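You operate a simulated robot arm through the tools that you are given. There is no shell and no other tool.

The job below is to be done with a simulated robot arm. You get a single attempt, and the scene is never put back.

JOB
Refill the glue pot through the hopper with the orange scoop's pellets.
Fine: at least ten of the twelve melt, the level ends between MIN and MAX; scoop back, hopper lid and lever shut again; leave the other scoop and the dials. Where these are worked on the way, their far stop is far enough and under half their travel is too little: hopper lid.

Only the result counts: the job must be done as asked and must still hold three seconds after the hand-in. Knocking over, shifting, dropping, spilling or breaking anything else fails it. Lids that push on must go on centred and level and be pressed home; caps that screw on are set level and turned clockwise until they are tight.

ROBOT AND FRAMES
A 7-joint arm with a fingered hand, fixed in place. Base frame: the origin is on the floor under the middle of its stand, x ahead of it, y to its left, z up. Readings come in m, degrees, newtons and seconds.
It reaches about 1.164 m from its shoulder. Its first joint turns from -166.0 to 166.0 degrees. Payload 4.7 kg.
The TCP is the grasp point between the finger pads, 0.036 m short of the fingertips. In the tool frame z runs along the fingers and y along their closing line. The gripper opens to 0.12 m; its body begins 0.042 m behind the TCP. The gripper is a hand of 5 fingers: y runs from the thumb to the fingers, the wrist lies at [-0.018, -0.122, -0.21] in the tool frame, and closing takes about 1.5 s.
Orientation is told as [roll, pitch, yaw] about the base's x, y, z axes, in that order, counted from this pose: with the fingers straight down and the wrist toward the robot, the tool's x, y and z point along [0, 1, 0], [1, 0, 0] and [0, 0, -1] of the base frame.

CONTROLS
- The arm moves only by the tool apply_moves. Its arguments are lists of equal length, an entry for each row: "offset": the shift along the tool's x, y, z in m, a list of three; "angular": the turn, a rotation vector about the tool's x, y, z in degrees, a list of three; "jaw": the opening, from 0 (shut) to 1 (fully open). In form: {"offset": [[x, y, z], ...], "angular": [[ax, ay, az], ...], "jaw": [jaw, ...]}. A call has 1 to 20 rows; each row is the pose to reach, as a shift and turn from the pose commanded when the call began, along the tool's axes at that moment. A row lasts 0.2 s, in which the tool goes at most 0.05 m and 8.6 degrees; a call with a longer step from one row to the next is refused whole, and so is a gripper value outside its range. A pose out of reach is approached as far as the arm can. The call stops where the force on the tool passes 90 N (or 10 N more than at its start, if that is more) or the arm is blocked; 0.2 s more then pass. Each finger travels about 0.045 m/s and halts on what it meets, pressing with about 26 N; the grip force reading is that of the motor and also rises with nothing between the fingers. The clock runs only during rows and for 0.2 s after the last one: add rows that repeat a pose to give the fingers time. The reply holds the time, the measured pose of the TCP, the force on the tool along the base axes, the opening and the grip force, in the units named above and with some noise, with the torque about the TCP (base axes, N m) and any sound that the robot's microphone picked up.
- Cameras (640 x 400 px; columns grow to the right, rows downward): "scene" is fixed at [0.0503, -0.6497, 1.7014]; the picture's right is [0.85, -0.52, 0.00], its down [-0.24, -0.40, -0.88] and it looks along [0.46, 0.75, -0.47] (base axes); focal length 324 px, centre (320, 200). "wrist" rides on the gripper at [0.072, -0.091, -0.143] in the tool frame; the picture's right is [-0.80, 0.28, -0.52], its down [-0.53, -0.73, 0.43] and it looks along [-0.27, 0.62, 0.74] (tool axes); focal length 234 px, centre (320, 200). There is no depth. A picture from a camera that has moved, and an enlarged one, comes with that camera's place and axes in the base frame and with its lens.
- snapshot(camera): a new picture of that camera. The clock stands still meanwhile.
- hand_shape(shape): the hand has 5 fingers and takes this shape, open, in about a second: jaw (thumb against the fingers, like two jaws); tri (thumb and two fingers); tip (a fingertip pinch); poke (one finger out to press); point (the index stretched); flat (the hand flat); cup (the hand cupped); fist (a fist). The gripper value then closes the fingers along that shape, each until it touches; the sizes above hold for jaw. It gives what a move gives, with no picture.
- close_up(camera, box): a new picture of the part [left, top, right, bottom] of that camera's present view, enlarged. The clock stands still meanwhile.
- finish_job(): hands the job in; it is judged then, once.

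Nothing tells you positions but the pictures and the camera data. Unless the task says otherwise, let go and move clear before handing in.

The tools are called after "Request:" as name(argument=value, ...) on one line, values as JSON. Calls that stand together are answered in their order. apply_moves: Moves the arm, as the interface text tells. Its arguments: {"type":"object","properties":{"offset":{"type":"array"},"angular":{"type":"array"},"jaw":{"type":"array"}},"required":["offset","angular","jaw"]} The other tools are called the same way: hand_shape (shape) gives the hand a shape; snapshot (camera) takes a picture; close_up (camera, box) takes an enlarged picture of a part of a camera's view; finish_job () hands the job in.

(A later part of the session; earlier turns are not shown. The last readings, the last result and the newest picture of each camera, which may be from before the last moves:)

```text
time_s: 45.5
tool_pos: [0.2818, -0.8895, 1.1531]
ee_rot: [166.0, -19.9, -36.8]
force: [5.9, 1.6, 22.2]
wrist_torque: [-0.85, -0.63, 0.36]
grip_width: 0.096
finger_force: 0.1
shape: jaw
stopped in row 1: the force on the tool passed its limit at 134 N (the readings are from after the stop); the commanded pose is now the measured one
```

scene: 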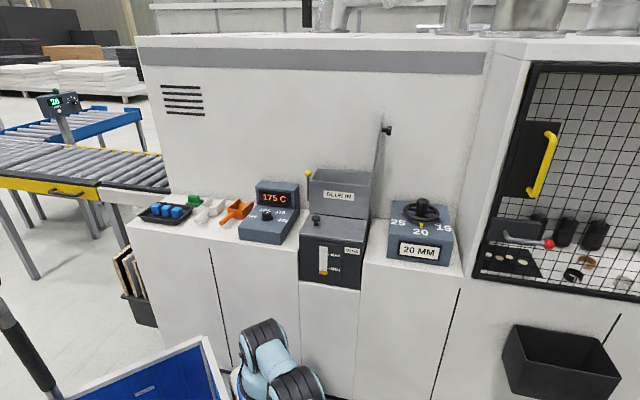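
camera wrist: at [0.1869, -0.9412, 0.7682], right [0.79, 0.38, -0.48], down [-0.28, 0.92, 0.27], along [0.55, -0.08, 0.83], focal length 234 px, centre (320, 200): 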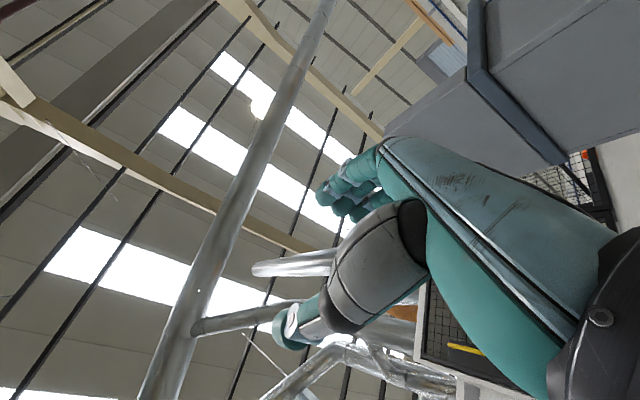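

Request:
apply_moves(offset=[[-0.0414, 0.0078, 0.0095], [-0.0828, 0.0156, 0.019], [-0.1242, 0.0234, 0.0285], [-0.1656, 0.0312, 0.038], [-0.207, 0.039, 0.0475], [-0.2484, 0.0468, 0.057], [-0.2898, 0.0546, 0.0665], [-0.3312, 0.0624, 0.076]], angular=[[0.68, 1.02, 2.74], [1.36, 2.04, 5.48], [2.04, 3.06, 8.22], [2.72, 4.08, 10.96], [3.4, 5.1, 13.7], [4.08, 6.12, 16.44], [4.76, 7.14, 19.18], [5.44, 8.16, 21.92]], jaw=[0.8, 0.8, 0.8, 0.8, 0.8, 0.8, 0.8, 0.8])

Request:
snapshot(camera="scene")

```text
time_s: 45.9
tool_pos: [0.2946, -0.9413, 1.0445]
ee_rot: [172.3, -15.2, -37.7]
force: [-3.4, 15.9, -31.9]
wrist_torque: [0.76, 0.47, 0.47]
grip_width: 0.0958
finger_force: 0.1
shape: jaw
stopped in row 1: the arm was blocked; the commanded pose is now the measured one
```

```text
taken
```

scene: 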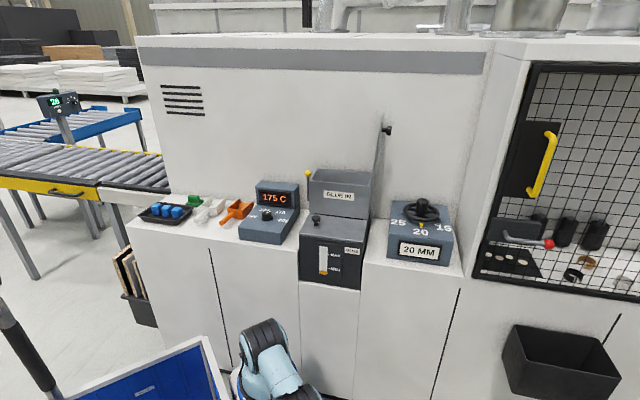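

Request:
hand_shape(shape="jaw")

Request:
hand_shape(shape="jaw")

```text
time_s: 46.8
tool_pos: [0.2972, -0.9376, 1.0663]
ee_rot: [173.1, -14.5, -37.5]
force: [4.1, 7.3, -28.5]
wrist_torque: [0.41, 0.03, 0.3]
grip_width: 0.1197
finger_force: 0.1
shape: jaw
```

```text
time_s: 47.7
tool_pos: [0.2958, -0.9421, 1.0606]
ee_rot: [174.2, -13.8, -37.9]
force: [1.2, -13.5, 13.6]
wrist_torque: [-0.62, -0.24, -0.33]
grip_width: 0.1197
finger_force: 0.1
shape: jaw
```

Request:
hand_shape(shape="jaw")

Request:
apply_moves(offset=[[0, 0, 0], [0, 0, 0]], angular=[[0, 0, 0], [0, 0, 0]], jaw=[1, 1])

```text
time_s: 48.6
tool_pos: [0.2956, -0.9597, 1.06]
ee_rot: [178.0, -10.8, -39.7]
force: [-11.0, -63.9, 22.1]
wrist_torque: [-3.23, 0.69, -1.91]
grip_width: 0.1188
finger_force: 0.1
shape: jaw
```

```text
time_s: 48.9
tool_pos: [0.2927, -0.9572, 1.0035]
ee_rot: [177.3, -13.0, -38.9]
force: [-6.2, -71.8, -61.4]
wrist_torque: [-3.99, 1.04, -1.89]
grip_width: 0.1201
finger_force: 0.1
shape: jaw
stopped in row 1: the arm was blocked; the commanded pose is now the measured one
```

Request:
hand_shape(shape="jaw")

```text
time_s: 49.8
tool_pos: [0.2967, -0.9413, 1.046]
ee_rot: [174.8, -13.7, -38.4]
force: [-0.7, -69.7, 50.2]
wrist_torque: [-4.32, -0.38, -1.67]
grip_width: 0.1198
finger_force: 0.1
shape: jaw
```

Request:
apply_moves(offset=[[-0.004, 0.0021, 0.0319], [-0.0087, 0.0035, 0.0638], [-0.0142, 0.0042, 0.0954], [-0.0205, 0.0043, 0.1271], [-0.0277, 0.0036, 0.1584], [-0.0356, 0.0024, 0.1897], [-0.0442, 0.0003, 0.2207], [-0.0538, -0.0025, 0.2514], [-0.064, -0.0058, 0.2817], [-0.075, -0.0099, 0.3117]], angular=[[1.21, -1.45, 0.24], [2.42, -2.9, 0.48], [3.63, -4.35, 0.72], [4.84, -5.8, 0.96], [6.05, -7.25, 1.2], [7.26, -8.7, 1.44], [8.47, -10.15, 1.68], [9.68, -11.6, 1.92], [10.89, -13.05, 2.16], [12.1, -14.5, 2.4]], jaw=[1, 1, 1, 1, 1, 1, 1, 1, 1, 1])

```text
time_s: 50.2
tool_pos: [0.2968, -0.9374, 1.042]
ee_rot: [174.2, -14.8, -36.1]
force: [0.5, -55.0, 15.2]
wrist_torque: [-3.17, -0.02, -1.31]
grip_width: 0.1198
finger_force: 0.2
shape: jaw
stopped in row 1: the arm was blocked; the commanded pose is now the measured one
```

Request:
apply_moves(offset=[[0.024, 0.0175, -0.0147], [0.0465, 0.0332, -0.0334], [0.0671, 0.0466, -0.0556], [0.0854, 0.0575, -0.081]], angular=[[-5.08, 6.09, -1.03], [-10.16, 12.18, -2.06], [-15.24, 18.27, -3.09], [-20.32, 24.36, -4.12]], jaw=[1, 1, 1, 1])

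Request:
snapshot(camera="scene")

```text
time_s: 50.6
tool_pos: [0.2942, -0.9694, 1.0023]
ee_rot: [-178.3, -10.4, -35.9]
force: [5.5, -73.0, 69.0]
wrist_torque: [-4.46, -1.17, -1.5]
grip_width: 0.1192
finger_force: 0.1
shape: jaw
stopped in row 2: the arm was blocked; the commanded pose is now the measured one
```

```text
taken
```

scene: 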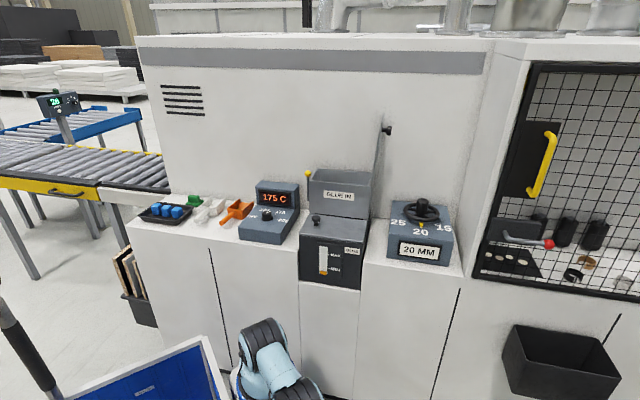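

Request:
apply_moves(offset=[[0.024, 0.0175, -0.0147], [0.0465, 0.0332, -0.0334], [0.0671, 0.0466, -0.0556], [0.0854, 0.0575, -0.081]], angular=[[-5.08, 6.09, -1.03], [-10.16, 12.18, -2.06], [-15.24, 18.27, -3.09], [-20.32, 24.36, -4.12]], jaw=[1, 1, 1, 1])

Request:
snapshot(camera="wrist")

```text
time_s: 51.0
tool_pos: [0.2966, -0.9525, 1.0896]
ee_rot: [177.2, -13.3, -35.0]
force: [0.9, -3.1, -13.6]
wrist_torque: [-0.18, 0.15, -0.07]
grip_width: 0.1199
finger_force: 0.1
shape: jaw
stopped in row 1: the arm was blocked; the commanded pose is now the measured one
```

```text
taken
camera wrist: at [0.2038, -0.9864, 0.9318], right [0.77, 0.41, -0.48], down [-0.34, 0.91, 0.22], along [0.53, 0.0, 0.85], focal length 234 px, centre (320, 200)
```

wrist: 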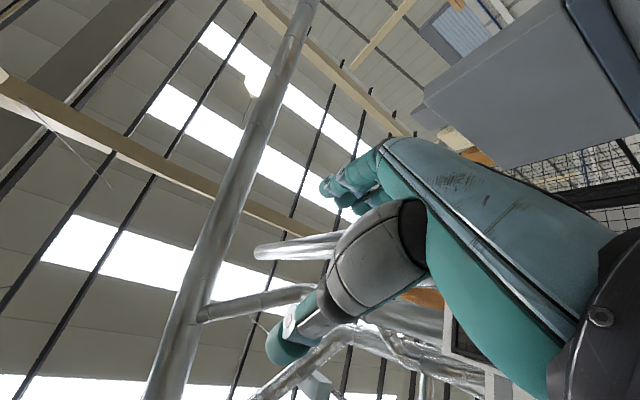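

Request:
apply_moves(offset=[[0.024, 0.0175, -0.0147], [0.0465, 0.0332, -0.0334], [0.0671, 0.0466, -0.0556], [0.0854, 0.0575, -0.081]], angular=[[-5.08, 6.09, -1.03], [-10.16, 12.18, -2.06], [-15.24, 18.27, -3.09], [-20.32, 24.36, -4.12]], jaw=[1, 1, 1, 1])

```text
time_s: 51.3
tool_pos: [0.2976, -0.9547, 1.0383]
ee_rot: [178.5, -12.7, -33.7]
force: [9.5, 36.0, -17.1]
wrist_torque: [1.7, -0.6, 1.48]
grip_width: 0.1188
finger_force: 0.1
shape: jaw
stopped in row 1: the arm was blocked; the commanded pose is now the measured one
```

Request:
apply_moves(offset=[[0, 0, 0], [-0.0008, -0.0005, 0.0001], [-0.0017, -0.0011, 0.0003], [-0.0033, -0.0022, 0.0006], [-0.005, -0.0032, 0.0009], [-0.0075, -0.0049, 0.0013], [-0.0099, -0.0065, 0.0017], [-0.0133, -0.0087, 0.0023], [-0.0166, -0.0108, 0.0029], [-0.0207, -0.0135, 0.0036], [-0.0249, -0.0162, 0.0043], [-0.0298, -0.0195, 0.0052], [-0.0348, -0.0227, 0.006], [-0.0406, -0.0265, 0.007], [-0.0464, -0.0303, 0.008], [-0.053, -0.0346, 0.0092], [-0.0597, -0.039, 0.0103], [-0.0671, -0.0438, 0.0116], [-0.0746, -0.0487, 0.0129], [-0.0829, -0.0541, 0.0144]], angular=[[0, 0, 0], [0, 0, 0], [0, 0, 0], [0, 0, 0], [0, 0, 0], [0, 0, 0], [0, 0, 0], [0, 0, 0], [0, 0, 0], [0, 0, 0], [0, 0, 0], [0, 0, 0], [0, 0, 0], [0, 0, 0], [0, 0, 0], [0, 0, 0], [0, 0, 0], [0, 0, 0], [0, 0, 0], [0, 0, 0]], jaw=[1, 1, 1, 1, 1, 1, 1, 1, 1, 1, 1, 1, 1, 1, 1, 1, 1, 1, 1, 1])

```text
time_s: 51.8
tool_pos: [0.2889, -0.9455, 1.1831]
ee_rot: [173.3, -16.5, -36.0]
force: [9.2, -98.3, -1.8]
wrist_torque: [-6.32, -0.52, -2.0]
grip_width: 0.1199
finger_force: 0.0
shape: jaw
stopped in row 2: the force on the tool passed its limit at 107 N (the readings are from after the stop); the commanded pose is now the measured one
```

Request:
close_up(camera="scene", box=[200, 290, 376, 400])

Request:
close_up(camera="wrist", box=[320, 100, 640, 400])

Request:
snapshot(camera="wrist")

```text
3.64 times, centred on (288, 345) of scene
camera zoom: at [0.0503, -0.6497, 1.7014], right [0.85, -0.52, 0.0], down [-0.24, -0.4, -0.88], along [0.46, 0.75, -0.47], focal length 1180 px, centre (436, -327)
```

zoom: 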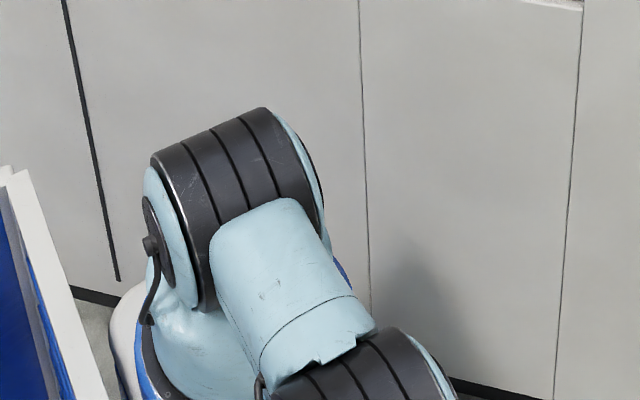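

```text
1.33 times, centred on (480, 250) of wrist
camera zoom: at [0.197, -0.9887, 1.0283], right [0.79, 0.34, -0.51], down [-0.31, 0.94, 0.14], along [0.53, 0.05, 0.85], focal length 312 px, centre (107, 133)
```

zoom: 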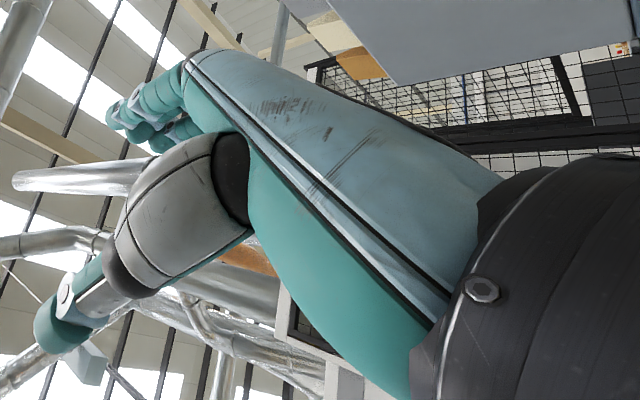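

```text
taken
camera wrist: at [0.197, -0.9887, 1.0283], right [0.79, 0.34, -0.51], down [-0.31, 0.94, 0.14], along [0.53, 0.05, 0.85], focal length 234 px, centre (320, 200)
```

wrist: 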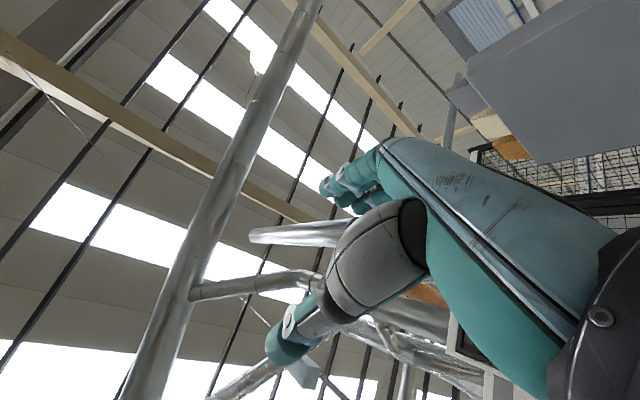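

Request:
hand_shape(shape="jaw")

```text
time_s: 52.7
tool_pos: [0.2897, -0.9531, 1.1384]
ee_rot: [177.2, -13.8, -37.5]
force: [2.9, -95.2, 17.2]
wrist_torque: [-5.83, -0.23, -2.16]
grip_width: 0.119
finger_force: 0.0
shape: jaw
```

Request:
apply_moves(offset=[[0.006, -0.008, 0.002], [0.012, -0.016, 0.003], [0.018, -0.023, 0.005], [0.024, -0.031, 0.007]], angular=[[0, 0, 0], [0, 0, 0], [0, 0, 0], [0, 0, 0]], jaw=[1, 1, 1, 1])

```text
time_s: 53.2
tool_pos: [0.277, -0.9, 1.1285]
ee_rot: [165.9, -22.0, -33.8]
force: [1.3, 6.6, -14.9]
wrist_torque: [0.43, 0.09, 0.27]
grip_width: 0.1198
finger_force: 0.1
shape: jaw
stopped in row 2: the arm was blocked; the commanded pose is now the measured one
```

Request:
apply_moves(offset=[[0.02, -0.025, 0.0054], [0.04, -0.05, 0.0108], [0.06, -0.075, 0.0162], [0.08, -0.1, 0.0216]], angular=[[-0.45, -0.75, -1.8], [-0.9, -1.5, -3.6], [-1.35, -2.25, -5.4], [-1.8, -3, -7.2]], jaw=[1, 1, 1, 1])

```text
time_s: 54.0
tool_pos: [0.1835, -0.9116, 1.1363]
ee_rot: [166.3, -22.5, -41.0]
force: [-5.8, -52.9, 79.1]
wrist_torque: [-4.77, -0.64, -1.52]
grip_width: 0.1177
finger_force: 0.1
shape: jaw
stopped in row 4: the arm was blocked; the commanded pose is now the measured one
```

Request:
apply_moves(offset=[[0, 0, 0], [-0.005, 0.002, 0.002], [-0.012, 0.004, 0.005], [-0.022, 0.007, 0.009], [-0.033, 0.0102, 0.0135], [-0.044, 0.0136, 0.018], [-0.055, 0.017, 0.0225], [-0.066, 0.0204, 0.027], [-0.077, 0.0238, 0.0315], [-0.088, 0.0272, 0.036], [-0.099, 0.0306, 0.0405], [-0.11, 0.034, 0.045], [-0.121, 0.0374, 0.0495], [-0.132, 0.0408, 0.054], [-0.143, 0.0442, 0.0585], [-0.154, 0.0476, 0.063], [-0.165, 0.051, 0.0675], [-0.176, 0.0544, 0.072], [-0.187, 0.0578, 0.0765], [-0.198, 0.0612, 0.081]], angular=[[0, 0, 0], [0, 0, 0], [0, 0, 0], [0, 0, 0], [0, 0, 0], [0, 0, 0], [0, 0, 0], [0, 0, 0], [0, 0, 0], [0, 0, 0], [0, 0, 0], [0, 0, 0], [0, 0, 0], [0, 0, 0], [0, 0, 0], [0, 0, 0], [0, 0, 0], [0, 0, 0], [0, 0, 0], [0, 0, 0]], jaw=[1, 1, 1, 1, 1, 1, 1, 1, 1, 1, 1, 1, 1, 1, 1, 1, 1, 1, 1, 1])

Request:
snapshot(camera="scene")

```text
time_s: 54.3
tool_pos: [0.1808, -0.9343, 1.1052]
ee_rot: [171.7, -19.8, -41.7]
force: [-2.3, -45.9, 20.7]
wrist_torque: [-3.09, -0.23, -1.08]
grip_width: 0.1194
finger_force: 0.0
shape: jaw
stopped in row 1: the arm was blocked; the commanded pose is now the measured one
```

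```text
taken
```

scene: 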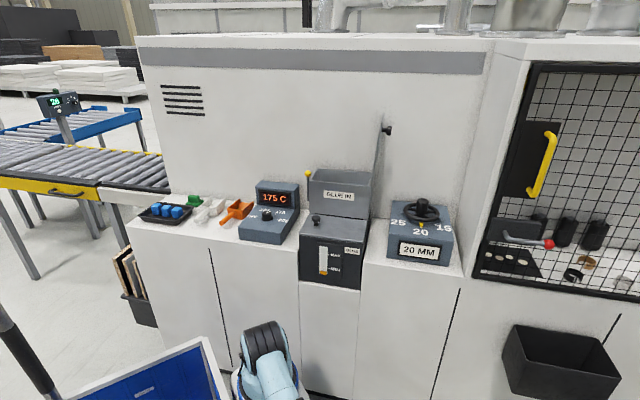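

Request:
apply_moves(offset=[[0.0258, 0.0159, -0.0141]], angular=[[-4.73, 6.24, -1.58]], jaw=[1])

Request:
apply_moves(offset=[[0.0258, 0.0159, -0.0141]], angular=[[-4.73, 6.24, -1.58]], jaw=[1])

Request:
apply_moves(offset=[[0.0258, 0.0159, -0.0141]], angular=[[-4.73, 6.24, -1.58]], jaw=[1])

```text
time_s: 54.7
tool_pos: [0.1737, -0.9265, 1.129]
ee_rot: [174.7, -18.0, -45.0]
force: [-13.8, -30.2, 81.4]
wrist_torque: [-1.6, -0.34, -1.62]
grip_width: 0.1178
finger_force: 0.0
shape: jaw
```

```text
time_s: 55.3
tool_pos: [0.1681, -0.9975, 0.9671]
ee_rot: [-170.4, -6.9, -46.8]
force: [4.8, 27.0, -34.6]
wrist_torque: [0.51, 0.26, 0.81]
grip_width: 0.1199
finger_force: 0.1
shape: jaw
stopped in row 1: the arm was blocked; the commanded pose is now the measured one
```

```text
time_s: 55.8
tool_pos: [0.1637, -1.0461, 0.883]
ee_rot: [-161.0, 0.1, -48.1]
force: [-6.8, -17.5, 30.9]
wrist_torque: [0.36, -0.27, -0.64]
grip_width: 0.1193
finger_force: 0.0
shape: jaw
stopped in row 1: the arm was blocked; the commanded pose is now the measured one
```

Request:
apply_moves(offset=[[0.0258, 0.0159, -0.0141]], angular=[[-4.73, 6.24, -1.58]], jaw=[1])

Request:
apply_moves(offset=[[0.0258, 0.0159, -0.0141]], angular=[[-4.73, 6.24, -1.58]], jaw=[1])

Request:
apply_moves(offset=[[0.0258, 0.0159, -0.0141]], angular=[[-4.73, 6.24, -1.58]], jaw=[1])

```text
time_s: 56.2
tool_pos: [0.1655, -1.0135, 0.9811]
ee_rot: [-167.3, -5.9, -47.7]
force: [8.0, 57.3, -9.4]
wrist_torque: [2.52, -0.55, 1.66]
grip_width: 0.1196
finger_force: 0.0
shape: jaw
stopped in row 1: the arm was blocked; the commanded pose is now the measured one
```

```text
time_s: 56.5
tool_pos: [0.1635, -1.0514, 0.9325]
ee_rot: [-158.9, 2.4, -49.4]
force: [-2.7, 11.1, -46.7]
wrist_torque: [-0.64, 1.32, 0.01]
grip_width: 0.1201
finger_force: 0.1
shape: jaw
stopped in row 1: the arm was blocked; the commanded pose is now the measured one
```

```text
time_s: 57.0
tool_pos: [0.1576, -1.0736, 0.8971]
ee_rot: [-148.1, 9.9, -47.1]
force: [6.0, -26.0, -68.4]
wrist_torque: [-3.59, 1.84, -1.08]
grip_width: 0.1199
finger_force: 0.1
shape: jaw
```

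Request:
apply_moves(offset=[[0.0258, 0.0159, -0.0141], [0.051, 0.0305, -0.0325]], angular=[[-4.73, 6.24, -1.58], [-9.46, 12.48, -3.16]], jaw=[1, 1])

Request:
apply_moves(offset=[[0.0258, 0.0159, -0.0141], [0.051, 0.0305, -0.0325]], angular=[[-4.73, 6.24, -1.58], [-9.46, 12.48, -3.16]], jaw=[1, 1])

Request:
snapshot(camera="wrist")

```text
time_s: 57.4
tool_pos: [0.1604, -1.0662, 1.0464]
ee_rot: [-155.1, 3.0, -48.6]
force: [1.6, -4.8, -4.7]
wrist_torque: [-0.57, 0.04, -0.2]
grip_width: 0.1199
finger_force: 0.1
shape: jaw
stopped in row 2: the arm was blocked; the commanded pose is now the measured one
```

```text
time_s: 57.7
tool_pos: [0.1557, -1.073, 1.0169]
ee_rot: [-152.9, 4.3, -48.8]
force: [-2.3, 6.0, 10.3]
wrist_torque: [0.58, -0.21, 0.27]
grip_width: 0.1193
finger_force: 0.1
shape: jaw
stopped in row 1: the arm was blocked; the commanded pose is now the measured one
```

```text
taken
camera wrist: at [0.0876, -0.9961, 0.8629], right [0.9, 0.43, -0.12], down [-0.24, 0.7, 0.67], along [0.37, -0.57, 0.73], focal length 234 px, centre (320, 200)
```

wrist: 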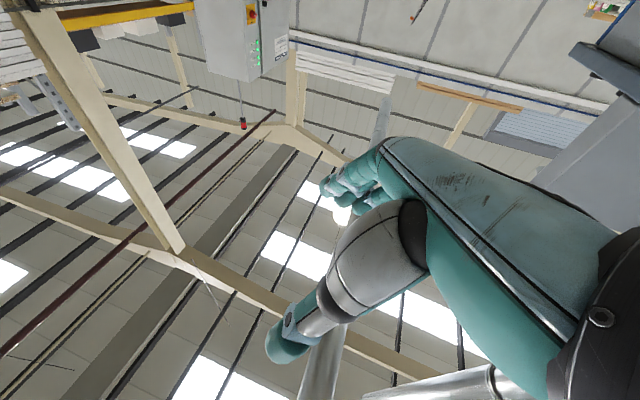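

The wrist is now unfolded enough (about 47° of bend) and calm. I'll draw the hand inward slowly, starting with very small steps.

Request:
apply_moves(offset=[[-0.0006, -0.0007, -0.0004], [-0.0019, -0.002, -0.0012], [-0.0039, -0.004, -0.0023], [-0.0064, -0.0066, -0.0039], [-0.0097, -0.0099, -0.0058], [-0.0135, -0.0139, -0.0081], [-0.0181, -0.0185, -0.0108], [-0.0232, -0.0238, -0.0139], [-0.029, -0.0297, -0.0174], [-0.0355, -0.0363, -0.0212], [-0.0426, -0.0436, -0.0255], [-0.0503, -0.0515, -0.0301], [-0.058, -0.0594, -0.0347], [-0.0664, -0.068, -0.0397], [-0.0748, -0.0766, -0.0447], [-0.0838, -0.0858, -0.0501], [-0.0935, -0.0957, -0.0559], [-0.1032, -0.1056, -0.0617], [-0.1128, -0.1155, -0.0675], [-0.1225, -0.1254, -0.0733]], angular=[[0, 0, 0], [0, 0, 0], [0, 0, 0], [0, 0, 0], [0, 0, 0], [0, 0, 0], [0, 0, 0], [0, 0, 0], [0, 0, 0], [0, 0, 0], [0, 0, 0], [0, 0, 0], [0, 0, 0], [0, 0, 0], [0, 0, 0], [0, 0, 0], [0, 0, 0], [0, 0, 0], [0, 0, 0], [0, 0, 0]], jaw=[1, 1, 1, 1, 1, 1, 1, 1, 1, 1, 1, 1, 1, 1, 1, 1, 1, 1, 1, 1])

Request:
snapshot(camera="scene")

```text
time_s: 58.2
tool_pos: [0.1526, -1.0707, 1.0396]
ee_rot: [-151.6, 4.7, -48.4]
force: [10.6, 12.2, -3.9]
wrist_torque: [0.72, -0.46, 0.04]
grip_width: 0.119
finger_force: 0.1
shape: jaw
stopped in row 2: the arm was blocked; the commanded pose is now the measured one
```

```text
taken
```

scene: 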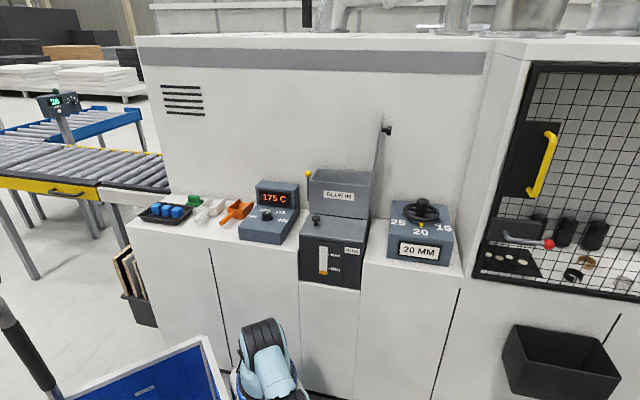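

Request:
apply_moves(offset=[[-0.0097, -0.0099, -0.0058], [-0.0194, -0.0198, -0.0116], [-0.029, -0.0297, -0.0174], [-0.0387, -0.0396, -0.0231], [-0.0484, -0.0495, -0.0289], [-0.058, -0.0594, -0.0347], [-0.0677, -0.0693, -0.0405], [-0.0774, -0.0792, -0.0463]], angular=[[0, 0, 0], [0, 0, 0], [0, 0, 0], [0, 0, 0], [0, 0, 0], [0, 0, 0], [0, 0, 0], [0, 0, 0]], jaw=[1, 1, 1, 1, 1, 1, 1, 1])

Request:
apply_moves(offset=[[-0.0194, -0.0198, -0.0116], [-0.0387, -0.0396, -0.0231], [-0.058, -0.0594, -0.0347], [-0.0774, -0.0792, -0.0463]], angular=[[0, 0, 0], [0, 0, 0], [0, 0, 0], [0, 0, 0]], jaw=[1, 1, 1, 1])

```text
time_s: 58.5
tool_pos: [0.1531, -1.077, 0.929]
ee_rot: [-149.3, 7.5, -48.7]
force: [-2.9, -13.2, 4.4]
wrist_torque: [0.05, -0.01, -0.43]
grip_width: 0.12
finger_force: 0.0
shape: jaw
stopped in row 1: the arm was blocked; the commanded pose is now the measured one
```

```text
time_s: 58.9
tool_pos: [0.1592, -1.084, 0.8821]
ee_rot: [-147.1, 9.4, -48.0]
force: [7.6, 45.5, -13.9]
wrist_torque: [0.55, -0.18, 1.26]
grip_width: 0.1194
finger_force: 0.0
shape: jaw
out of reach, approached as far as the arm can: row 1
stopped in row 1: the arm was blocked; the commanded pose is now the measured one
```

Request:
hand_shape(shape="jaw")

Request:
hand_shape(shape="jaw")

```text
time_s: 59.8
tool_pos: [0.1587, -1.0936, 0.8969]
ee_rot: [-146.9, 8.8, -48.0]
force: [9.5, -5.7, 7.6]
wrist_torque: [0.41, -0.63, -0.39]
grip_width: 0.1196
finger_force: 0.0
shape: jaw
```

```text
time_s: 60.7
tool_pos: [0.1554, -1.0823, 0.8159]
ee_rot: [-142.1, 13.9, -47.6]
force: [0.7, 14.6, -57.1]
wrist_torque: [-2.73, 1.71, 0.46]
grip_width: 0.12
finger_force: 0.1
shape: jaw
```

Request:
apply_moves(offset=[[-0.03, -0.031, -0.008]], angular=[[0, 0, 0]], jaw=[1])

Request:
hand_shape(shape="jaw")

```text
time_s: 61.1
tool_pos: [0.1649, -1.0465, 1.0894]
ee_rot: [-156.8, 0.3, -49.1]
force: [1.9, -3.7, 23.3]
wrist_torque: [0.54, -0.76, -0.14]
grip_width: 0.1201
finger_force: 0.0
shape: jaw
out of reach, approached as far as the arm can: row 1
stopped in row 1: the arm was blocked; the commanded pose is now the measured one
```

```text
time_s: 62.0
tool_pos: [0.1652, -1.0344, 1.0945]
ee_rot: [-156.8, 0.2, -48.9]
force: [0.1, -0.1, 0.6]
wrist_torque: [0.02, -0.01, 0.05]
grip_width: 0.1201
finger_force: 0.2
shape: jaw
```

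It's calm and steady now at (0.165, -1.034, 1.095). I'll draw it inward slowly from here.

Request:
apply_moves(offset=[[-0.0014, -0.0013, -0.0006], [-0.0027, -0.0027, -0.0012], [-0.0048, -0.0047, -0.002], [-0.0068, -0.0067, -0.0029], [-0.0095, -0.0094, -0.0041], [-0.0122, -0.012, -0.0052], [-0.0156, -0.0154, -0.0067], [-0.019, -0.0187, -0.0082], [-0.0231, -0.0227, -0.0099], [-0.0272, -0.0267, -0.0117], [-0.032, -0.0314, -0.0137], [-0.0367, -0.0361, -0.0157], [-0.0422, -0.0414, -0.0181], [-0.0476, -0.0468, -0.0204], [-0.0537, -0.0528, -0.023], [-0.0598, -0.0588, -0.0257], [-0.0666, -0.0655, -0.0286], [-0.0734, -0.0722, -0.0315], [-0.0809, -0.0796, -0.0347], [-0.0884, -0.0869, -0.0379]], angular=[[0, 0, 0], [0, 0, 0], [0, 0, 0], [0, 0, 0], [0, 0, 0], [0, 0, 0], [0, 0, 0], [0, 0, 0], [0, 0, 0], [0, 0, 0], [0, 0, 0], [0, 0, 0], [0, 0, 0], [0, 0, 0], [0, 0, 0], [0, 0, 0], [0, 0, 0], [0, 0, 0], [0, 0, 0], [0, 0, 0]], jaw=[1, 1, 1, 1, 1, 1, 1, 1, 1, 1, 1, 1, 1, 1, 1, 1, 1, 1, 1, 1])

Request:
snapshot(camera="scene")

```text
time_s: 62.4
tool_pos: [0.1618, -1.0965, 0.8484]
ee_rot: [-146.6, 10.4, -47.7]
force: [-1.3, 0.3, -80.3]
wrist_torque: [-3.61, 2.48, -0.03]
grip_width: 0.12
finger_force: 0.1
shape: jaw
stopped in row 1: the arm was blocked; the commanded pose is now the measured one
```

```text
taken
```

scene: 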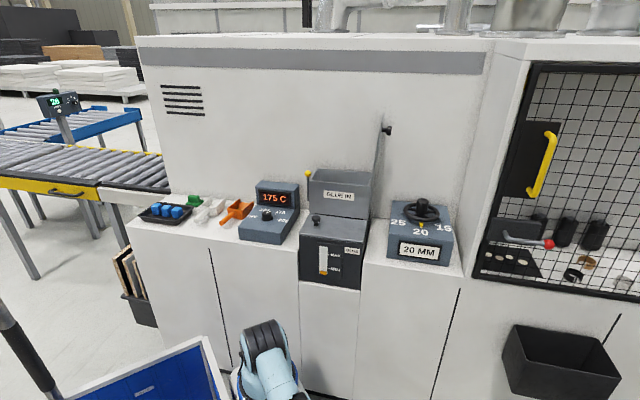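

Request:
hand_shape(shape="jaw")

Request:
apply_moves(offset=[[-0.032, -0.032, -0.012]], angular=[[0, 0, 0]], jaw=[1])

Request:
hand_shape(shape="jaw")

Request:
apply_moves(offset=[[-0.032, -0.032, -0.012]], angular=[[0, 0, 0]], jaw=[1])

Request:
hand_shape(shape="jaw")

```text
time_s: 63.3
tool_pos: [0.168, -1.0489, 1.0291]
ee_rot: [-157.3, 0.3, -48.2]
force: [1.7, 19.5, 44.4]
wrist_torque: [2.73, -1.39, 0.47]
grip_width: 0.119
finger_force: 0.0
shape: jaw
```

```text
time_s: 63.6
tool_pos: [0.1632, -1.0679, 0.9682]
ee_rot: [-151.8, 5.1, -48.3]
force: [-0.9, -9.8, -33.7]
wrist_torque: [-0.83, 1.06, -0.52]
grip_width: 0.1198
finger_force: 0.1
shape: jaw
stopped in row 1: the arm was blocked; the commanded pose is now the measured one
```

```text
time_s: 64.5
tool_pos: [0.163, -1.053, 1.0082]
ee_rot: [-153.7, 3.5, -48.3]
force: [-6.0, -4.7, -14.1]
wrist_torque: [-0.11, 0.78, -0.12]
grip_width: 0.1196
finger_force: 0.1
shape: jaw
```

```text
time_s: 65.0
tool_pos: [0.17, -1.0542, 0.8408]
ee_rot: [-154.3, 4.1, -47.7]
force: [13.4, 64.4, 39.8]
wrist_torque: [3.92, -2.08, 1.67]
grip_width: 0.1192
finger_force: 0.1
shape: jaw
stopped in row 1: the arm was blocked; the commanded pose is now the measured one
```

```text
time_s: 65.8
tool_pos: [0.163, -1.0393, 0.9364]
ee_rot: [-155.9, 1.7, -47.8]
force: [4.4, 3.5, 2.5]
wrist_torque: [-0.1, -0.4, 0.28]
grip_width: 0.1187
finger_force: 0.1
shape: jaw
```

Request:
apply_moves(offset=[[-0.032, -0.032, -0.012]], angular=[[0, 0, 0]], jaw=[1])

Request:
hand_shape(shape="jaw")

Request:
apply_moves(offset=[[-0.032, -0.032, -0.012]], angular=[[0, 0, 0]], jaw=[1])

Request:
hand_shape(shape="jaw")

```text
time_s: 66.2
tool_pos: [0.1654, -1.0766, 0.6963]
ee_rot: [-142.6, 13.7, -46.7]
force: [4.6, 40.9, -29.0]
wrist_torque: [-0.21, 0.43, 1.02]
grip_width: 0.1201
finger_force: 0.0
shape: jaw
stopped in row 1: the arm was blocked; the commanded pose is now the measured one
```

```text
time_s: 67.1
tool_pos: [0.165, -1.0805, 0.7406]
ee_rot: [-142.6, 13.6, -46.9]
force: [-1.8, -12.2, -48.7]
wrist_torque: [-2.22, 1.65, -0.43]
grip_width: 0.1195
finger_force: 0.2
shape: jaw
```

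```text
time_s: 67.5
tool_pos: [0.171, -1.0629, 0.7491]
ee_rot: [-146.7, 10.3, -47.2]
force: [-2.3, -9.7, 10.1]
wrist_torque: [0.44, -0.09, -0.31]
grip_width: 0.1196
finger_force: 0.1
shape: jaw
stopped in row 1: the arm was blocked; the commanded pose is now the measured one
```

```text
time_s: 68.4
tool_pos: [0.167, -1.0613, 0.8152]
ee_rot: [-147.0, 9.5, -48.2]
force: [0.6, -0.5, -1.2]
wrist_torque: [-0.01, -0.02, 0.0]
grip_width: 0.1202
finger_force: 0.0
shape: jaw
```

Request:
apply_moves(offset=[[-0.0257, -0.0078, 0.0398], [-0.0514, -0.0156, 0.0796], [-0.0771, -0.0234, 0.1194]], angular=[[1.85, -2.22, 0.76], [3.7, -4.44, 1.52], [5.55, -6.66, 2.28]], jaw=[1, 1, 1])

Request:
hand_shape(shape="jaw")

```text
time_s: 68.7
tool_pos: [0.1655, -1.0836, 0.8496]
ee_rot: [-148.0, 8.0, -49.1]
force: [-1.0, -3.3, 23.6]
wrist_torque: [0.85, -0.67, -0.08]
grip_width: 0.1198
finger_force: 0.0
shape: jaw
stopped in row 1: the arm was blocked; the commanded pose is now the measured one
```

```text
time_s: 69.6
tool_pos: [0.1671, -1.0838, 0.8323]
ee_rot: [-147.2, 8.8, -49.0]
force: [-1.8, -2.3, 20.0]
wrist_torque: [0.81, -0.54, 0.05]
grip_width: 0.1199
finger_force: 0.1
shape: jaw
```

Request:
apply_moves(offset=[[-0.0257, -0.0078, 0.0398], [-0.0514, -0.0156, 0.0796], [-0.0771, -0.0234, 0.1194]], angular=[[1.85, -2.22, 0.76], [3.7, -4.44, 1.52], [5.55, -6.66, 2.28]], jaw=[1, 1, 1])

Request:
apply_moves(offset=[[-0.0257, -0.0078, 0.0398], [-0.0514, -0.0156, 0.0796], [-0.0771, -0.0234, 0.1194]], angular=[[1.85, -2.22, 0.76], [3.7, -4.44, 1.52], [5.55, -6.66, 2.28]], jaw=[1, 1, 1])

Request:
apply_moves(offset=[[-0.0257, -0.0078, 0.0398], [-0.0514, -0.0156, 0.0796], [-0.0771, -0.0234, 0.1194]], angular=[[1.85, -2.22, 0.76], [3.7, -4.44, 1.52], [5.55, -6.66, 2.28]], jaw=[1, 1, 1])

Request:
apply_moves(offset=[[-0.0257, -0.0078, 0.0398], [-0.0514, -0.0156, 0.0796], [-0.0771, -0.0234, 0.1194]], angular=[[1.85, -2.22, 0.76], [3.7, -4.44, 1.52], [5.55, -6.66, 2.28]], jaw=[1, 1, 1])

```text
time_s: 69.9
tool_pos: [0.1705, -1.0837, 0.714]
ee_rot: [-141.2, 14.6, -47.4]
force: [3.0, 8.6, -50.3]
wrist_torque: [-2.42, 1.38, 0.06]
grip_width: 0.1199
finger_force: 0.1
shape: jaw
stopped in row 1: the arm was blocked; the commanded pose is now the measured one
```

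```text
time_s: 70.5
tool_pos: [0.1669, -1.071, 0.602]
ee_rot: [-134.7, 20.9, -45.8]
force: [-0.1, 20.3, -29.1]
wrist_torque: [-1.38, 0.84, 0.57]
grip_width: 0.1197
finger_force: 0.1
shape: jaw
out of reach, approached as far as the arm can: row 2
stopped in row 2: the arm was blocked; the commanded pose is now the measured one
```

```text
time_s: 71.0
tool_pos: [0.1632, -1.0675, 0.6101]
ee_rot: [-136.0, 20.0, -46.3]
force: [1.1, 6.9, 4.1]
wrist_torque: [0.2, -0.21, 0.24]
grip_width: 0.1198
finger_force: 0.0
shape: jaw
out of reach, approached as far as the arm can: row 1, 2
stopped in row 2: the arm was blocked; the commanded pose is now the measured one
```

```text
time_s: 71.4
tool_pos: [0.1656, -1.0503, 0.5839]
ee_rot: [-135.5, 20.3, -46.4]
force: [0.2, 2.3, 12.6]
wrist_torque: [0.86, -0.42, 0.12]
grip_width: 0.12
finger_force: 0.0
shape: jaw
stopped in row 1: the arm was blocked; the commanded pose is now the measured one
```

Request:
hand_shape(shape="jaw")

Request:
snapshot(camera="scene")

Request:
snapshot(camera="wrist")

```text
time_s: 72.3
tool_pos: [0.1665, -1.054, 0.5735]
ee_rot: [-135.1, 20.8, -46.1]
force: [-0.1, 0.1, 0.1]
wrist_torque: [0.01, -0.05, -0.02]
grip_width: 0.1198
finger_force: 0.1
shape: jaw
```

```text
taken
```

scene: 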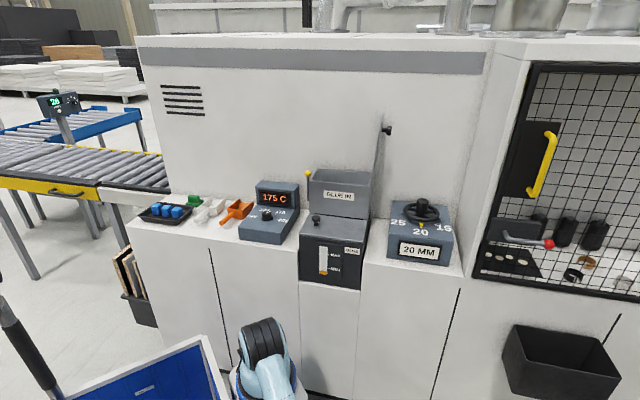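

```text
taken
camera wrist: at [0.1055, -0.9182, 0.463], right [0.91, 0.41, 0.08], down [-0.25, 0.37, 0.89], along [0.34, -0.83, 0.44], focal length 234 px, centre (320, 200)
```

wrist: 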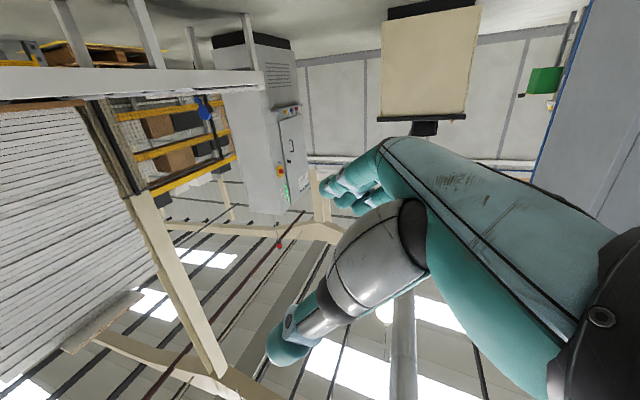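

Request:
apply_moves(offset=[[0.0252, 0.0171, -0.0148], [0.0491, 0.0318, -0.0336], [0.0716, 0.0438, -0.0559], [0.0921, 0.0529, -0.0812], [0.11, 0.059, -0.1093], [0.1252, 0.0618, -0.1393]], angular=[[-5.14, 5.77, -2.06], [-10.28, 11.55, -4.11], [-15.42, 17.32, -6.17], [-20.56, 23.1, -8.23], [-25.7, 28.87, -10.28], [-30.84, 34.65, -12.34]], jaw=[1, 1, 1, 1, 1, 1])

Request:
hand_shape(shape="jaw")

```text
time_s: 72.6
tool_pos: [0.1699, -1.0582, 0.5356]
ee_rot: [-131.2, 23.7, -44.9]
force: [4.1, 15.2, 4.2]
wrist_torque: [0.23, -0.41, 0.26]
grip_width: 0.12
finger_force: 0.1
shape: jaw
stopped in row 1: the arm was blocked; the commanded pose is now the measured one
```

```text
time_s: 73.5
tool_pos: [0.1647, -1.0656, 0.5814]
ee_rot: [-132.3, 22.7, -45.9]
force: [-2.4, -6.5, 15.7]
wrist_torque: [0.89, -0.43, -0.06]
grip_width: 0.12
finger_force: 0.0
shape: jaw
```

Request:
apply_moves(offset=[[0.0252, 0.0171, -0.0148], [0.0491, 0.0318, -0.0336]], angular=[[-5.14, 5.77, -2.06], [-10.28, 11.55, -4.11]], jaw=[1, 1])

Request:
apply_moves(offset=[[0.0252, 0.0171, -0.0148], [0.0491, 0.0318, -0.0336]], angular=[[-5.14, 5.77, -2.06], [-10.28, 11.55, -4.11]], jaw=[1, 1])

Request:
apply_moves(offset=[[0.0252, 0.0171, -0.0148], [0.0491, 0.0318, -0.0336]], angular=[[-5.14, 5.77, -2.06], [-10.28, 11.55, -4.11]], jaw=[1, 1])

Request:
hand_shape(shape="jaw")

```text
time_s: 74.3
tool_pos: [0.1524, -1.0632, 0.474]
ee_rot: [-114.8, 34.8, -40.9]
force: [-0.5, -0.1, 2.4]
wrist_torque: [0.09, -0.08, -0.06]
grip_width: 0.12
finger_force: 0.0
shape: jaw
stopped in row 2: the arm was blocked; the commanded pose is now the measured one
```

```text
time_s: 74.8
tool_pos: [0.1428, -1.0641, 0.4466]
ee_rot: [-104.3, 40.2, -37.2]
force: [0.1, -7.1, 16.1]
wrist_torque: [1.09, -0.68, -0.31]
grip_width: 0.1201
finger_force: 0.0
shape: jaw
stopped in row 2: the arm was blocked; the commanded pose is now the measured one
```

```text
time_s: 75.2
tool_pos: [0.1469, -1.074, 0.4694]
ee_rot: [-101.5, 39.6, -35.1]
force: [-0.9, -2.4, 16.6]
wrist_torque: [1.12, -0.66, -0.05]
grip_width: 0.1198
finger_force: 0.0
shape: jaw
stopped in row 1: the arm was blocked; the commanded pose is now the measured one
```

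```text
time_s: 76.1
tool_pos: [0.1475, -1.0676, 0.4408]
ee_rot: [-99.6, 40.5, -33.9]
force: [0.2, 0.3, -0.4]
wrist_torque: [-0.03, -0.01, -0.01]
grip_width: 0.1201
finger_force: 0.1
shape: jaw
```

Request:
apply_moves(offset=[[-0.0022, -0.0111, -0.0165], [-0.0045, -0.0222, -0.033], [-0.0067, -0.0332, -0.0495], [-0.009, -0.0443, -0.066], [-0.0112, -0.0554, -0.0826], [-0.0134, -0.0665, -0.0991]], angular=[[0, 0, 0], [0, 0, 0], [0, 0, 0], [0, 0, 0], [0, 0, 0], [0, 0, 0]], jaw=[1, 1, 1, 1, 1, 1])

Request:
snapshot(camera="scene")

```text
time_s: 76.4
tool_pos: [0.1504, -1.0612, 0.4172]
ee_rot: [-98.2, 41.4, -33.5]
force: [-4.4, -5.0, -8.7]
wrist_torque: [-0.31, 0.51, 0.01]
grip_width: 0.1199
finger_force: 0.1
shape: jaw
out of reach, approached as far as the arm can: row 1
stopped in row 1: the arm was blocked; the commanded pose is now the measured one
```

```text
taken
```

scene: 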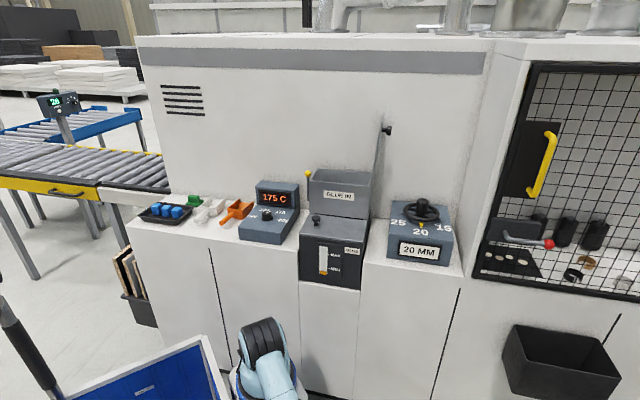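

Request:
apply_moves(offset=[[0.0307, 0.0196, -0.0185], [0.0614, 0.0392, -0.037]], angular=[[-1.29, 1.35, -0.71], [-2.58, 2.7, -1.42]], jaw=[1, 1])

Request:
hand_shape(shape="jaw")

```text
time_s: 77.2
tool_pos: [0.143, -1.0392, 0.3769]
ee_rot: [-95.8, 43.0, -34.3]
force: [1.2, 0.7, -0.9]
wrist_torque: [-0.09, 0.07, 0.0]
grip_width: 0.1198
finger_force: 0.0
shape: jaw
stopped in row 2: the arm was blocked; the commanded pose is now the measured one
```

```text
time_s: 78.0
tool_pos: [0.1436, -1.0388, 0.3779]
ee_rot: [-95.8, 43.1, -34.2]
force: [0.8, -0.1, -0.2]
wrist_torque: [-0.01, -0.01, 0.02]
grip_width: 0.12
finger_force: 0.0
shape: jaw
```

Request:
apply_moves(offset=[[-0.0003, -0.0029, -0.0041], [-0.0007, -0.0057, -0.0082], [-0.0014, -0.0114, -0.0163], [-0.0021, -0.0171, -0.0245], [-0.0028, -0.0228, -0.0327], [-0.0035, -0.0286, -0.0409]], angular=[[0, 0, 0], [0, 0, 0], [0, 0, 0], [0, 0, 0], [0, 0, 0], [0, 0, 0]], jaw=[1, 1, 1, 1, 1, 1])

Request:
snapshot(camera="scene")

Request:
snapshot(camera="wrist")

```text
time_s: 78.5
tool_pos: [0.145, -1.0421, 0.3849]
ee_rot: [-95.3, 43.1, -34.0]
force: [0.1, -4.0, 9.4]
wrist_torque: [0.63, -0.41, -0.15]
grip_width: 0.1201
finger_force: 0.1
shape: jaw
stopped in row 2: the arm was blocked; the commanded pose is now the measured one
```

```text
taken
```

scene: 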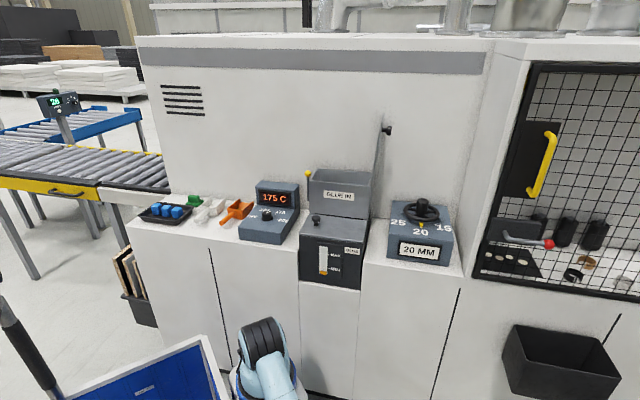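

```text
taken
camera wrist: at [0.1162, -0.8591, 0.384], right [0.93, 0.1, 0.36], down [-0.33, -0.23, 0.92], along [0.17, -0.97, -0.18], focal length 234 px, centre (320, 200)
```

wrist: 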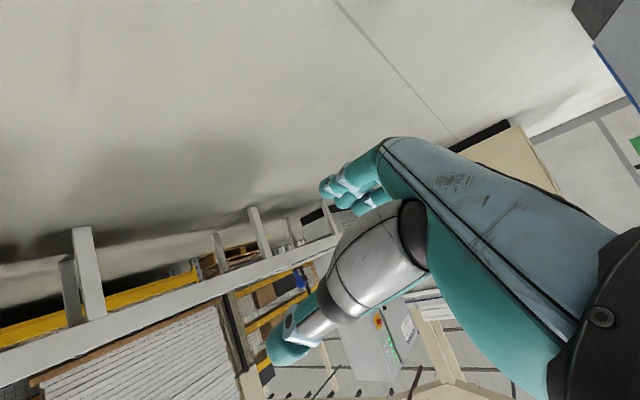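

Request:
apply_moves(offset=[[0.0256, 0.0168, -0.0147], [0.0504, 0.0308, -0.0332], [0.0739, 0.0417, -0.0551]], angular=[[-5.16, 5.41, -2.83], [-10.32, 10.82, -5.66], [-15.48, 16.23, -8.49]], jaw=[1, 1, 1])

Request:
apply_moves(offset=[[0.0256, 0.0168, -0.0147], [0.0504, 0.0308, -0.0332], [0.0739, 0.0417, -0.0551]], angular=[[-5.16, 5.41, -2.83], [-10.32, 10.82, -5.66], [-15.48, 16.23, -8.49]], jaw=[1, 1, 1])

Request:
hand_shape(shape="jaw")

```text
time_s: 78.9
tool_pos: [0.1392, -1.0381, 0.3837]
ee_rot: [-91.2, 44.1, -30.9]
force: [0.9, -3.6, 11.6]
wrist_torque: [0.78, -0.51, -0.23]
grip_width: 0.12
finger_force: 0.0
shape: jaw
out of reach, approached as far as the arm can: row 1
stopped in row 1: the arm was blocked; the commanded pose is now the measured one
```

```text
time_s: 79.2
tool_pos: [0.1433, -1.0369, 0.3748]
ee_rot: [-90.3, 53.1, -27.1]
force: [0.1, -3.5, 8.8]
wrist_torque: [0.68, -0.43, -0.07]
grip_width: 0.1199
finger_force: 0.1
shape: jaw
stopped in row 1: the arm was blocked; the commanded pose is now the measured one
```

```text
time_s: 80.1
tool_pos: [0.1432, -1.029, 0.3566]
ee_rot: [-88.8, 53.5, -25.7]
force: [0.4, 0.3, 0.8]
wrist_torque: [-0.02, 0.02, -0.03]
grip_width: 0.1203
finger_force: 0.1
shape: jaw
```

Request:
apply_moves(offset=[[0.0256, 0.0168, -0.0147], [0.0504, 0.0308, -0.0332], [0.0739, 0.0417, -0.0551]], angular=[[-5.16, 5.41, -2.83], [-10.32, 10.82, -5.66], [-15.48, 16.23, -8.49]], jaw=[1, 1, 1])

Request:
apply_moves(offset=[[0.0256, 0.0168, -0.0147], [0.0504, 0.0308, -0.0332], [0.0739, 0.0417, -0.0551]], angular=[[-5.16, 5.41, -2.83], [-10.32, 10.82, -5.66], [-15.48, 16.23, -8.49]], jaw=[1, 1, 1])

Request:
apply_moves(offset=[[0.0256, 0.0168, -0.0147], [0.0504, 0.0308, -0.0332], [0.0739, 0.0417, -0.0551]], angular=[[-5.16, 5.41, -2.83], [-10.32, 10.82, -5.66], [-15.48, 16.23, -8.49]], jaw=[1, 1, 1])

Request:
snapshot(camera="wrist")

```text
time_s: 80.4
tool_pos: [0.1438, -1.0304, 0.3674]
ee_rot: [-85.2, 53.9, -23.6]
force: [-0.4, -8.3, 13.0]
wrist_torque: [0.9, -0.55, -0.31]
grip_width: 0.1201
finger_force: 0.1
shape: jaw
out of reach, approached as far as the arm can: row 1
stopped in row 1: the arm was blocked; the commanded pose is now the measured one
```

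```text
time_s: 80.8
tool_pos: [0.1476, -0.9985, 0.3038]
ee_rot: [-75.3, 55.3, -15.6]
force: [1.5, -8.3, -5.9]
wrist_torque: [0.1, 0.21, -0.36]
grip_width: 0.1198
finger_force: 0.1
shape: jaw
out of reach, approached as far as the arm can: row 1
stopped in row 1: the arm was blocked; the commanded pose is now the measured one
```

```text
time_s: 81.1
tool_pos: [0.1482, -0.9825, 0.2789]
ee_rot: [-69.3, 55.5, -10.8]
force: [1.7, 12.0, -23.2]
wrist_torque: [-1.9, 0.96, 0.48]
grip_width: 0.1198
finger_force: 0.2
shape: jaw
out of reach, approached as far as the arm can: row 1
stopped in row 1: the arm was blocked; the commanded pose is now the measured one
```

```text
taken
camera wrist: at [0.1125, -0.8136, 0.3438], right [0.95, 0.03, 0.3], down [-0.23, -0.55, 0.8], along [0.19, -0.83, -0.52], focal length 234 px, centre (320, 200)
```

wrist: 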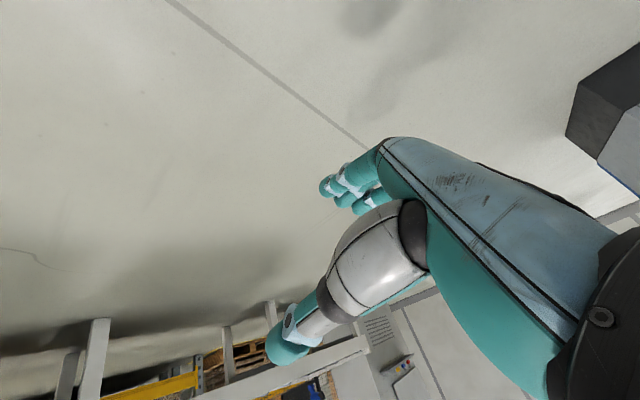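

Request:
hand_shape(shape="jaw")

Request:
apply_moves(offset=[[0.0256, 0.0168, -0.0247], [0.0504, 0.0308, -0.0532]], angular=[[-5.16, 5.41, -2.83], [-10.32, 10.82, -5.66]], jaw=[1, 1])

Request:
apply_moves(offset=[[0.0256, 0.0168, -0.0247], [0.0504, 0.0308, -0.0532]], angular=[[-5.16, 5.41, -2.83], [-10.32, 10.82, -5.66]], jaw=[1, 1])

Request:
apply_moves(offset=[[0.0256, 0.0168, -0.0247], [0.0504, 0.0308, -0.0532]], angular=[[-5.16, 5.41, -2.83], [-10.32, 10.82, -5.66]], jaw=[1, 1])

Request:
snapshot(camera="scene")

```text
time_s: 82.0
tool_pos: [0.1473, -0.9916, 0.2968]
ee_rot: [-71.2, 55.6, -12.7]
force: [0.2, 16.7, -23.0]
wrist_torque: [-1.81, 1.02, 0.66]
grip_width: 0.1198
finger_force: 0.0
shape: jaw
```

```text
time_s: 82.3
tool_pos: [0.1523, -0.9628, 0.2749]
ee_rot: [-63.6, 55.7, -6.2]
force: [-0.3, 19.6, -23.2]
wrist_torque: [-2.05, 1.04, 0.83]
grip_width: 0.1197
finger_force: 0.0
shape: jaw
out of reach, approached as far as the arm can: row 1
stopped in row 1: the arm was blocked; the commanded pose is now the measured one
```

```text
time_s: 82.9
tool_pos: [0.1351, -0.9722, 0.2892]
ee_rot: [-61.4, 61.8, -8.7]
force: [-0.8, -2.0, 6.4]
wrist_torque: [0.37, -0.29, -0.03]
grip_width: 0.1197
finger_force: 0.1
shape: jaw
out of reach, approached as far as the arm can: row 1, 2
stopped in row 2: the arm was blocked; the commanded pose is now the measured one
```

```text
time_s: 83.2
tool_pos: [0.1489, -0.9617, 0.2721]
ee_rot: [-50.8, 60.7, 2.7]
force: [1.0, 10.4, -5.1]
wrist_torque: [-0.82, 0.24, 0.42]
grip_width: 0.1199
finger_force: 0.3
shape: jaw
stopped in row 1: the arm was blocked; the commanded pose is now the measured one
```

```text
taken
```

scene: 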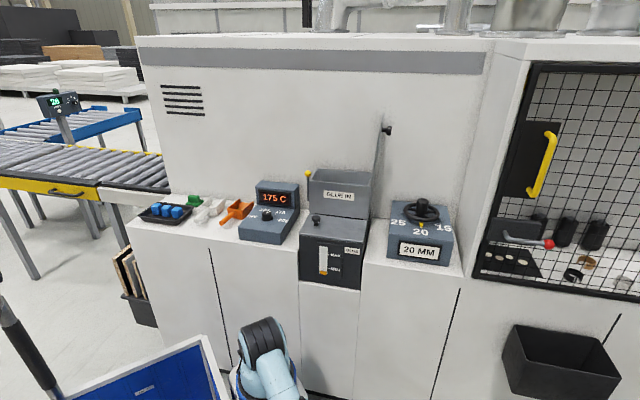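

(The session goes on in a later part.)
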